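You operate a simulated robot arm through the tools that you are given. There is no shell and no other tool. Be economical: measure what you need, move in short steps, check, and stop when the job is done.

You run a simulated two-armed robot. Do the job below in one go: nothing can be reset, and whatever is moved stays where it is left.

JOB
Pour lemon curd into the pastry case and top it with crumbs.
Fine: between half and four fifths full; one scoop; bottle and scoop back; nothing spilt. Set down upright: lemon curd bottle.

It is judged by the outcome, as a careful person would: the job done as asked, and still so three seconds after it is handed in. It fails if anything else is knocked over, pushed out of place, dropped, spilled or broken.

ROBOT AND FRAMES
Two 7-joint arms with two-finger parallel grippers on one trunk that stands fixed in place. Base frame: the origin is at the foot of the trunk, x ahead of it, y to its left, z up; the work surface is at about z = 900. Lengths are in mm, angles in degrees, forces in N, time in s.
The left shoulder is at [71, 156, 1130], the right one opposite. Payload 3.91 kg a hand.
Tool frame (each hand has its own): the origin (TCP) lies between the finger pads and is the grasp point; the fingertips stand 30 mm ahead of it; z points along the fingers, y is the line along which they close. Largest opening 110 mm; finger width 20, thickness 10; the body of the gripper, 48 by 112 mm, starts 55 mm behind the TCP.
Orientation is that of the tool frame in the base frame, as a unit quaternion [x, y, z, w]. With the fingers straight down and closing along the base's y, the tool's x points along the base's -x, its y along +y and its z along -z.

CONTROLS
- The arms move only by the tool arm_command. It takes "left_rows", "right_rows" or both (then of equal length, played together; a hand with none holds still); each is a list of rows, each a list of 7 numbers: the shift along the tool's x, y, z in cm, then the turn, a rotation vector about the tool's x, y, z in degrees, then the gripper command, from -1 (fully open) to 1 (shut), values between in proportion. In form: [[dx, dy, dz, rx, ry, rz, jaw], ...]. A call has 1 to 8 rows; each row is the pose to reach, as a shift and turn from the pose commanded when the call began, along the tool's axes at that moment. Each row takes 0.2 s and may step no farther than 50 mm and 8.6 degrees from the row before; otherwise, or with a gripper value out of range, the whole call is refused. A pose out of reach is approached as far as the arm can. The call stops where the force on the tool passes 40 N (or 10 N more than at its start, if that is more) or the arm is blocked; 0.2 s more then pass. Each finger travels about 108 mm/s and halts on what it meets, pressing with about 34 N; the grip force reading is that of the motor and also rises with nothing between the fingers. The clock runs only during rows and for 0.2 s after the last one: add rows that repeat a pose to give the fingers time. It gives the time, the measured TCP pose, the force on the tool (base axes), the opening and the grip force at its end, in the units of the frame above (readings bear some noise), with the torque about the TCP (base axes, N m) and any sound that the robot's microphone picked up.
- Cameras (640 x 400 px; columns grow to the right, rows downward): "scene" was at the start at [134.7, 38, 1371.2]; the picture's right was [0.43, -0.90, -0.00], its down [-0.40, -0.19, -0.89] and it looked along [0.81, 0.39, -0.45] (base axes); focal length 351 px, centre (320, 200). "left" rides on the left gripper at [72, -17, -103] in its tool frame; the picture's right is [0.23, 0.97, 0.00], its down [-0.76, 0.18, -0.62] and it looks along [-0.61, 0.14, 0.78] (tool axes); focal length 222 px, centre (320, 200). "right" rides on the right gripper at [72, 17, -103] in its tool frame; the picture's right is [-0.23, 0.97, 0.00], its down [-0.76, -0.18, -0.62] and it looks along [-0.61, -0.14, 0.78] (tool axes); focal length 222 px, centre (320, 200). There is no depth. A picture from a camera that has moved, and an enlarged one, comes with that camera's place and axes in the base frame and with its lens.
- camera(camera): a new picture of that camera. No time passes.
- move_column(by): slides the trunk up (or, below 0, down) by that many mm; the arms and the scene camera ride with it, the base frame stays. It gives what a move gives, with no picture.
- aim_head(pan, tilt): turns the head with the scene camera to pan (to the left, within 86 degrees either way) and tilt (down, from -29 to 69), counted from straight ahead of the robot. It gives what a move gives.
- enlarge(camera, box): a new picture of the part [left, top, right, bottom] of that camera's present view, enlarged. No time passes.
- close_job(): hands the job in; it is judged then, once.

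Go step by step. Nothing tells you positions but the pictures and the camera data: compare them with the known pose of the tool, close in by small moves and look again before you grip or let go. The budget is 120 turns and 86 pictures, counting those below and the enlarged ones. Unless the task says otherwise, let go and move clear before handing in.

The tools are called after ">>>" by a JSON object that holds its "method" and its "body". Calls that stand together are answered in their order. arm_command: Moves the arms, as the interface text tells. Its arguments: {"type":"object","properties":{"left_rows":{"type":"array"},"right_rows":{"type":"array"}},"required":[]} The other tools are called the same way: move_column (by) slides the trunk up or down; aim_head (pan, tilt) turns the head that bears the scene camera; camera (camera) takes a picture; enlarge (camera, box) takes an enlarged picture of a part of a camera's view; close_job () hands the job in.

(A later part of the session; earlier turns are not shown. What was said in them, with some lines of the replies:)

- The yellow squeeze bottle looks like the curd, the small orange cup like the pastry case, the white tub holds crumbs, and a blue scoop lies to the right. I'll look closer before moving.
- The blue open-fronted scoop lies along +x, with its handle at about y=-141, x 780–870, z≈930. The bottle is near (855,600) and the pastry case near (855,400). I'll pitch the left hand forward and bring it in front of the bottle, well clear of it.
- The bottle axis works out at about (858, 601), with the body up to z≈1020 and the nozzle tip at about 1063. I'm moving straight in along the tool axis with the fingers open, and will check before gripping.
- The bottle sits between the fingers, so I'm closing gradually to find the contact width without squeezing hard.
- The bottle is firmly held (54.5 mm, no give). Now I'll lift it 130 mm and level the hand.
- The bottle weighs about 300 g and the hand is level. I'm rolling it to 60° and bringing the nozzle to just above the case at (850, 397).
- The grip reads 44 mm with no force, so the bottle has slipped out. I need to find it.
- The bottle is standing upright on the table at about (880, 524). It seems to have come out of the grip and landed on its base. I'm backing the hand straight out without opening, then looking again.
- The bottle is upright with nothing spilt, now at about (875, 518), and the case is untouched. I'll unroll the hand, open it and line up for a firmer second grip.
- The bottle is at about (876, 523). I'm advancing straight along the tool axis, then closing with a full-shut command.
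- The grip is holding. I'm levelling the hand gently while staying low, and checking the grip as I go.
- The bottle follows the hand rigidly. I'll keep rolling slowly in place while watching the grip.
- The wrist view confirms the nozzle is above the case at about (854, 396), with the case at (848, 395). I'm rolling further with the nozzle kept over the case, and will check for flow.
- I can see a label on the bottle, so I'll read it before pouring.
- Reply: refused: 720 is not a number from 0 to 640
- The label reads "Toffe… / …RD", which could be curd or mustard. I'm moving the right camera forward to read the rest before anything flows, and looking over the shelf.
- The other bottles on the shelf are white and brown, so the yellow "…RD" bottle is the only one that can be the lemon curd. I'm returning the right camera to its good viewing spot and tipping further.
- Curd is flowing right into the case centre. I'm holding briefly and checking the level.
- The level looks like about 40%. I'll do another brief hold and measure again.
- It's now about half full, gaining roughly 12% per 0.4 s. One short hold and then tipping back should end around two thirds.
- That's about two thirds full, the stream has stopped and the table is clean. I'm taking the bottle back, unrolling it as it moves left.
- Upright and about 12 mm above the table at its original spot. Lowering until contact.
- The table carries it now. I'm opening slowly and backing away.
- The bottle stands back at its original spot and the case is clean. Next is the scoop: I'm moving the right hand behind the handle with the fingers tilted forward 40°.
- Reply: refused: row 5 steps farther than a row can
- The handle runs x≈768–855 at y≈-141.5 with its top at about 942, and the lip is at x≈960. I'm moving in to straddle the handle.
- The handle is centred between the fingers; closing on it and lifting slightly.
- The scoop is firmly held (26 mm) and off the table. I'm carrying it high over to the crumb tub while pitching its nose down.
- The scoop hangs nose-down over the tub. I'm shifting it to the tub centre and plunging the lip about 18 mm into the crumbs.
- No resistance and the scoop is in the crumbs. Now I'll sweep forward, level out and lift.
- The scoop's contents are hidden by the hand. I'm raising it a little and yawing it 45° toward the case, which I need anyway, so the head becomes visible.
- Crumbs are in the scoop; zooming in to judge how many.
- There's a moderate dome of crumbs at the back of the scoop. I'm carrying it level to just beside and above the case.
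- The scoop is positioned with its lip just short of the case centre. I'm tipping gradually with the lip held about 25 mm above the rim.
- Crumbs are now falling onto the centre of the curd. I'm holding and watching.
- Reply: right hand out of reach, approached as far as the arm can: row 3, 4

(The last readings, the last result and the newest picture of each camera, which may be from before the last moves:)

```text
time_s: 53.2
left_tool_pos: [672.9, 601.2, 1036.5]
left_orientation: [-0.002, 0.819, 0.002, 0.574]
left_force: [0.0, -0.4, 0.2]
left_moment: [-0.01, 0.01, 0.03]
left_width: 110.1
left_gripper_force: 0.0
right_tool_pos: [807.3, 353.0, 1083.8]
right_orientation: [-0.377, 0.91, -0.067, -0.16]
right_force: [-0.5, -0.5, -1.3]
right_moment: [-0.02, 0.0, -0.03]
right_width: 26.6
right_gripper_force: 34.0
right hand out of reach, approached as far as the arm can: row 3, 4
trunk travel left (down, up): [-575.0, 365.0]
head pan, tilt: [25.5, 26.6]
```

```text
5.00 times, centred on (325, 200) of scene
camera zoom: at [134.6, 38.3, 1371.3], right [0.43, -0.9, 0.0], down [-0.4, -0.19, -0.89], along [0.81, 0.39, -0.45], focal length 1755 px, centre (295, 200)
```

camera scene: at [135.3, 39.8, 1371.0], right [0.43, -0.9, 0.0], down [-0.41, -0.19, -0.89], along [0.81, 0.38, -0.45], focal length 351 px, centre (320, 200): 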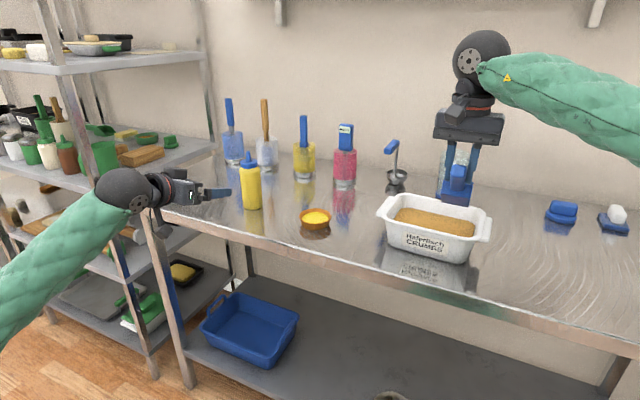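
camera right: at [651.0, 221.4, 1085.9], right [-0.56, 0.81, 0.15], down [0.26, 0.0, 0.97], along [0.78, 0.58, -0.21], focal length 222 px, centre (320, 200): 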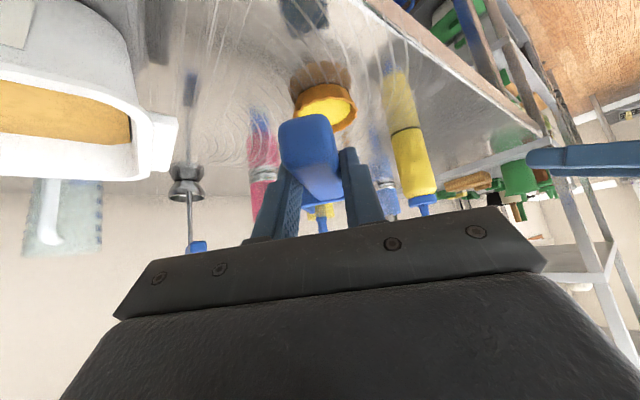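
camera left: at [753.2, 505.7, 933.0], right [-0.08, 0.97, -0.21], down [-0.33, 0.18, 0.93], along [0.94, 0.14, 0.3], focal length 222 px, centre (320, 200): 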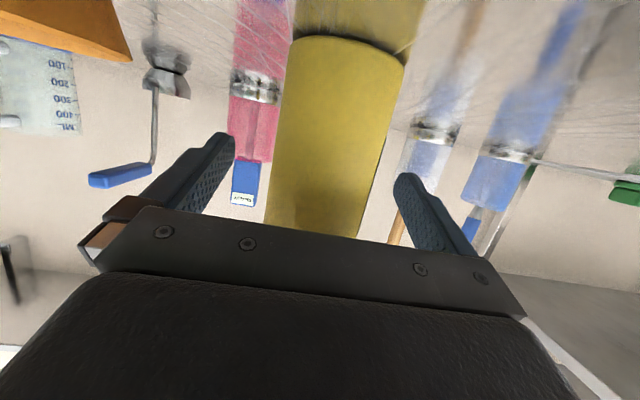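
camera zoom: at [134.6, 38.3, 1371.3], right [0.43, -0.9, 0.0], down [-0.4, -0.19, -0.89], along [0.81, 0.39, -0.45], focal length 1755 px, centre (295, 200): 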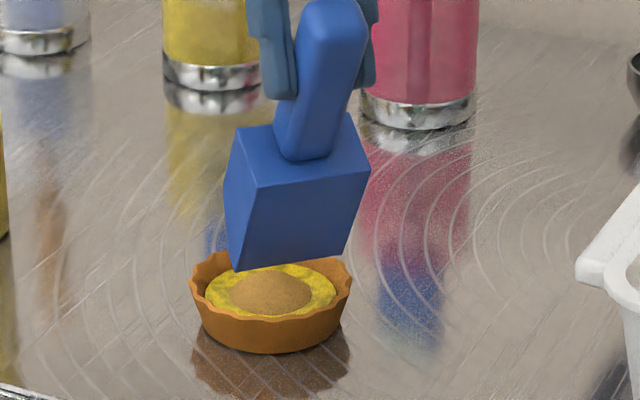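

The mound stays the same at a steeper tilt, so the scoop looks empty. I'm levelling it and backing off to check the inside and the case.

>>> {"method": "arm_command", "body": {"right_rows": [[0.6, 0, -0.5, 0, -8, 0, 1], [1.6, 0, -0.8, 0, -16, 0, 1], [2.6, 0, -0.8, 0, -24, 0, 1], [3.6, 0, -0.8, 0, -32, 0, 1], [4.6, 0, -0.8, 0, -40, 0, 1], [5.6, 0, -0.8, 0, -48, 0, 1], [6.6, -1, -0.8, 0, -56, 0, 1], [6.6, -5, -0.8, 0, -60, 0, 1]]}}

>>> {"method": "camera", "body": {"camera": "scene"}}

>>> {"method": "enlarge", "body": {"camera": "scene", "box": [280, 180, 360, 240]}}

```text
time_s: 55.0
left_tool_pos: [674.5, 600.0, 1036.7]
left_orientation: [0.0, 0.82, 0.001, 0.573]
left_force: [-0.6, 0.3, -0.8]
left_moment: [0.0, 0.01, 0.05]
left_width: 109.7
left_gripper_force: 0.1
right_tool_pos: [801.0, 275.0, 1111.9]
right_orientation: [-0.36, 0.868, 0.131, 0.316]
right_force: [0.6, -0.7, -2.4]
right_moment: [-0.07, 0.06, 0.03]
right_width: 26.6
right_gripper_force: 34.3
trunk travel left (down, up): [-575.0, 365.0]
head pan, tilt: [25.5, 26.6]
```

```text
15 pictures are left
camera scene: at [135.7, 36.9, 1371.2], right [0.43, -0.9, 0.0], down [-0.41, -0.19, -0.89], along [0.81, 0.39, -0.45], focal length 351 px, centre (320, 200)
```

scene: 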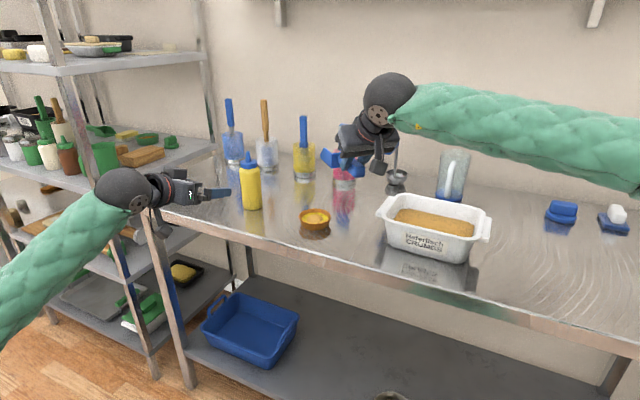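

```text
6.67 times, centred on (320, 210) of scene
camera zoom: at [135.7, 36.9, 1371.2], right [0.43, -0.9, 0.0], down [-0.41, -0.19, -0.89], along [0.81, 0.39, -0.45], focal length 2340 px, centre (320, 133)
```

zoom: 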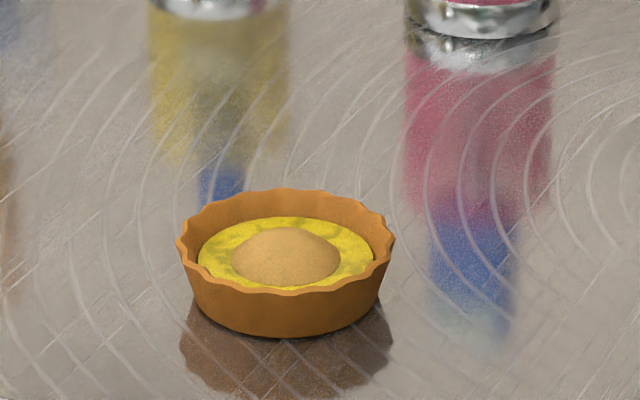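

The case now holds curd with a neat crumb mound and nothing spilt. I'm checking that the scoop is empty.

>>> {"method": "enlarge", "body": {"camera": "scene", "box": [310, 130, 390, 190]}}

```text
6.67 times, centred on (350, 160) of scene
camera zoom: at [135.7, 36.9, 1371.2], right [0.43, -0.9, 0.0], down [-0.41, -0.19, -0.89], along [0.81, 0.39, -0.45], focal length 2340 px, centre (120, 467)
```

zoom: 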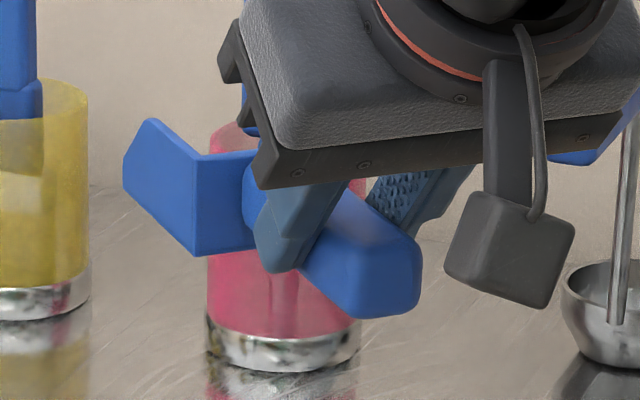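

The scoop is empty. I'm carrying it back over the tub to its place, unwinding the yaw.

>>> {"method": "arm_command", "body": {"right_rows": [[2.35, -2.86, -1.97, 4.8, 0, 5.75, 1], [4.7, -5.72, -3.94, 9.6, 0, 11.5, 1], [7.05, -8.58, -5.9, 14.4, 0, 17.25, 1], [9.4, -11.45, -7.85, 19.3, 0, 23, 1], [11.75, -14.3, -9.8, 24.1, 0, 28.75, 1], [14.1, -17.2, -11.8, 28.9, 0, 34.5, 1], [16.45, -20, -13.75, 28.9, 0, 34.5, 1], [18.8, -22.9, -15.7, 28.9, 0, 34.5, 1]]}}

```text
time_s: 56.8
left_tool_pos: [672.2, 599.9, 1036.9]
left_orientation: [-0.001, 0.82, 0.001, 0.573]
left_force: [0.0, 0.1, 0.7]
left_moment: [0.01, -0.01, -0.01]
left_width: 110.2
left_gripper_force: 0.0
right_tool_pos: [790.4, -60.6, 1113.5]
right_orientation: [0.0, 0.94, 0.0, 0.342]
right_force: [-0.3, -0.7, -0.8]
right_moment: [0.04, 0.11, 0.04]
right_width: 26.6
right_gripper_force: 33.7
trunk travel left (down, up): [-575.0, 365.0]
head pan, tilt: [25.5, 26.6]
```

>>> {"method": "arm_command", "body": {"right_rows": [[0, -4, 0, 0, 0, 0, 1], [0, -8.04, 0, 0, 0, 0, 1], [2, -8.04, 3.3, 0, 0, 0, 1], [4, -8.04, 6.6, 0, 0, 0, 1], [6.1, -8.04, 9.9, 0, 0, 0, 1], [8.1, -8.04, 13.2, 0, 0, 0, 1], [8.1, -8.04, 13.2, 0, 0, 0, 1]]}}

>>> {"method": "enlarge", "body": {"camera": "scene", "box": [460, 190, 640, 320]}}

```text
time_s: 58.4
left_tool_pos: [672.9, 600.7, 1036.2]
left_orientation: [-0.001, 0.819, 0.0, 0.574]
left_force: [0.2, -0.3, 0.8]
left_moment: [0.03, -0.01, 0.04]
left_width: 110.1
left_gripper_force: 0.2
right_tool_pos: [813.9, -139.8, 960.1]
right_orientation: [0.0, 0.94, 0.0, 0.342]
right_force: [0.0, -0.4, -1.3]
right_moment: [0.0, 0.11, -0.02]
right_width: 26.6
right_gripper_force: 34.0
trunk travel left (down, up): [-575.0, 365.0]
head pan, tilt: [25.5, 26.6]
```

```text
3.08 times, centred on (550, 255) of scene
camera zoom: at [134.3, 38.4, 1371.3], right [0.43, -0.9, 0.0], down [-0.4, -0.19, -0.89], along [0.81, 0.39, -0.45], focal length 1080 px, centre (-388, 31)
```

zoom: 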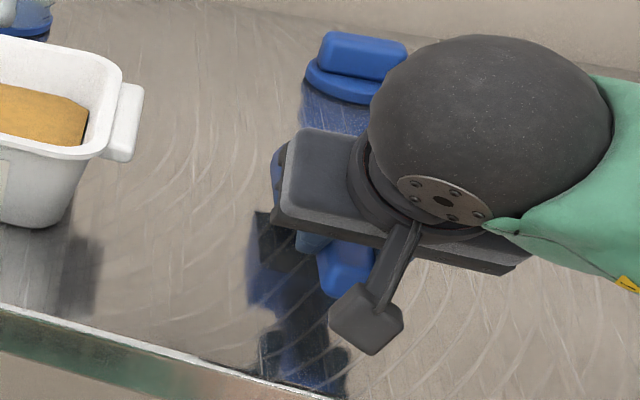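

Lowering gently to contact.

>>> {"method": "arm_command", "body": {"right_rows": [[0.64, 0, 0.77, 0, 0, 0, 1], [1.1, 0, 1.3, 0, 0, 0, 1], [1.3, 0, 1.55, 0, 0, 0, 1], [1.4, 0, 1.67, 0, 0, 0, 1]]}}

```text
time_s: 59.4
left_tool_pos: [672.9, 600.4, 1036.8]
left_orientation: [0.0, 0.819, 0.0, 0.574]
left_force: [1.1, -0.5, -0.1]
left_moment: [0.02, 0.01, -0.02]
left_width: 110.0
left_gripper_force: 0.0
right_tool_pos: [812.3, -140.1, 939.0]
right_orientation: [-0.002, 0.939, 0.002, 0.343]
right_force: [1.6, 0.5, 7.9]
right_moment: [-0.07, -1.15, 0.03]
right_width: 26.6
right_gripper_force: 33.9
trunk travel left (down, up): [-575.0, 365.0]
head pan, tilt: [25.5, 26.6]
```

The scoop is on the table. I'm easing off slightly, opening, then backing out along the finger axis.

>>> {"method": "arm_command", "body": {"right_rows": [[-0.04, 0, -0.05, 0, 0, 0, 1], [-0.04, 0, -0.05, 0, 0, 0, 0.4], [-0.04, 0, -0.05, 0, 0, 0, 0.2], [-0.04, 0, -0.05, 0, 0, 0, -0.2], [-0.04, 0, -2, 0, 0, 0, -0.3], [-0.04, 0, -5.5, 0, 0, 0, -0.5], [-0.04, 0, -10, 0, 0, 0, -0.5], [-0.04, 0, -14.5, 0, 0, 0, -0.5]]}}

>>> {"method": "enlarge", "body": {"camera": "scene", "box": [460, 180, 640, 330]}}

>>> {"method": "camera", "body": {"camera": "right"}}

```text
time_s: 61.2
left_tool_pos: [672.5, 600.0, 1035.4]
left_orientation: [-0.001, 0.819, 0.001, 0.574]
left_force: [-0.4, 0.1, -0.6]
left_moment: [-0.01, -0.01, 0.01]
left_width: 110.2
left_gripper_force: 0.0
right_tool_pos: [719.6, -140.3, 1050.7]
right_orientation: [0.0, 0.94, 0.0, 0.342]
right_force: [0.9, -0.3, 0.1]
right_moment: [0.02, 0.0, 0.0]
right_width: 82.4
right_gripper_force: 0.1
trunk travel left (down, up): [-575.0, 365.0]
head pan, tilt: [25.5, 26.6]
```

```text
2.67 times, centred on (550, 255) of scene
camera zoom: at [133.9, 38.3, 1371.3], right [0.43, -0.9, 0.0], down [-0.4, -0.19, -0.89], along [0.81, 0.39, -0.45], focal length 936 px, centre (-293, 53)
```

zoom: 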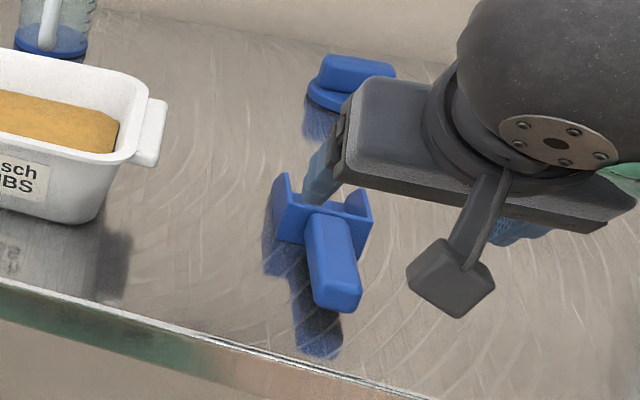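

```text
10 pictures are left
camera right: at [597.5, -123.9, 1083.2], right [0.17, 0.97, 0.15], down [0.18, -0.18, 0.97], along [0.97, -0.14, -0.21], focal length 222 px, centre (320, 200)
```

right: 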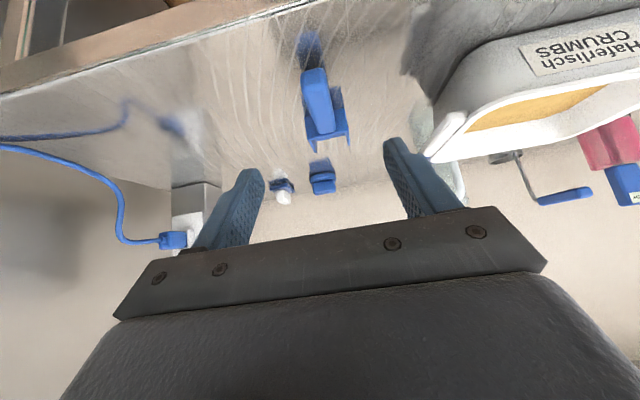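

The scoop is back in its place, on its base. I'm moving the right hand clear and taking a last look.

>>> {"method": "arm_command", "body": {"right_rows": [[-2.5, 0, -3, 0, 0, 0, -0.5], [-5, 0, -6, 0, 0, 0, -0.5], [-7.5, 0, -9, 0, 0, 0, -0.5]]}}

>>> {"method": "camera", "body": {"camera": "scene"}}

>>> {"method": "enlarge", "body": {"camera": "scene", "box": [220, 140, 380, 250]}}

```text
time_s: 62.0
left_tool_pos: [673.2, 601.0, 1036.2]
left_orientation: [0.0, 0.82, 0.0, 0.573]
left_force: [-0.8, 0.4, 0.2]
left_moment: [-0.01, -0.02, 0.0]
left_width: 110.2
left_gripper_force: 0.0
right_tool_pos: [718.5, -142.2, 1168.6]
right_orientation: [0.0, 0.94, -0.001, 0.342]
right_force: [1.0, -0.2, -0.6]
right_moment: [-0.01, -0.01, -0.03]
right_width: 82.3
right_gripper_force: 0.0
trunk travel left (down, up): [-575.0, 365.0]
head pan, tilt: [25.5, 26.6]
```

```text
9 pictures are left
camera scene: at [133.8, 38.6, 1371.2], right [0.43, -0.9, 0.0], down [-0.4, -0.19, -0.89], along [0.81, 0.39, -0.45], focal length 351 px, centre (320, 200)
```

scene: 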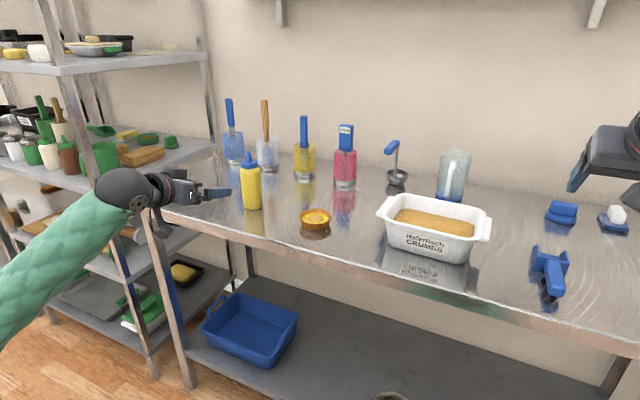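

```text
3.64 times, centred on (300, 195) of scene
camera zoom: at [133.8, 38.6, 1371.2], right [0.43, -0.9, 0.0], down [-0.4, -0.19, -0.89], along [0.81, 0.39, -0.45], focal length 1276 px, centre (393, 218)
```

zoom: 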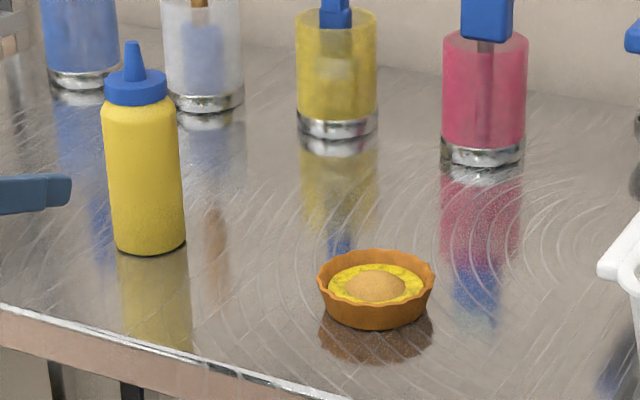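

The case is filled and topped with crumbs, the bottle stands upright in its place, the scoop is back, and the bench is clean. Both hands are clear, so I'm handing in.

>>> {"method": "close_job", "body": {}}

```text
The job is handed in.
```

The job is handed in: the pastry case is about two thirds full of lemon curd, by eye, and topped with one scoop of crumbs. The bottle is upright in its place, the scoop is back turned a few degrees, and I saw no spills.

The bottle slipped out of the left gripper once before pouring. It landed upright about 80 mm away with nothing spilt, but a strict judge could count that as a drop. I never read its full label, only "Toffe…" and "…RD"; I took it as the lemon curd because it was the only yellow bottle.
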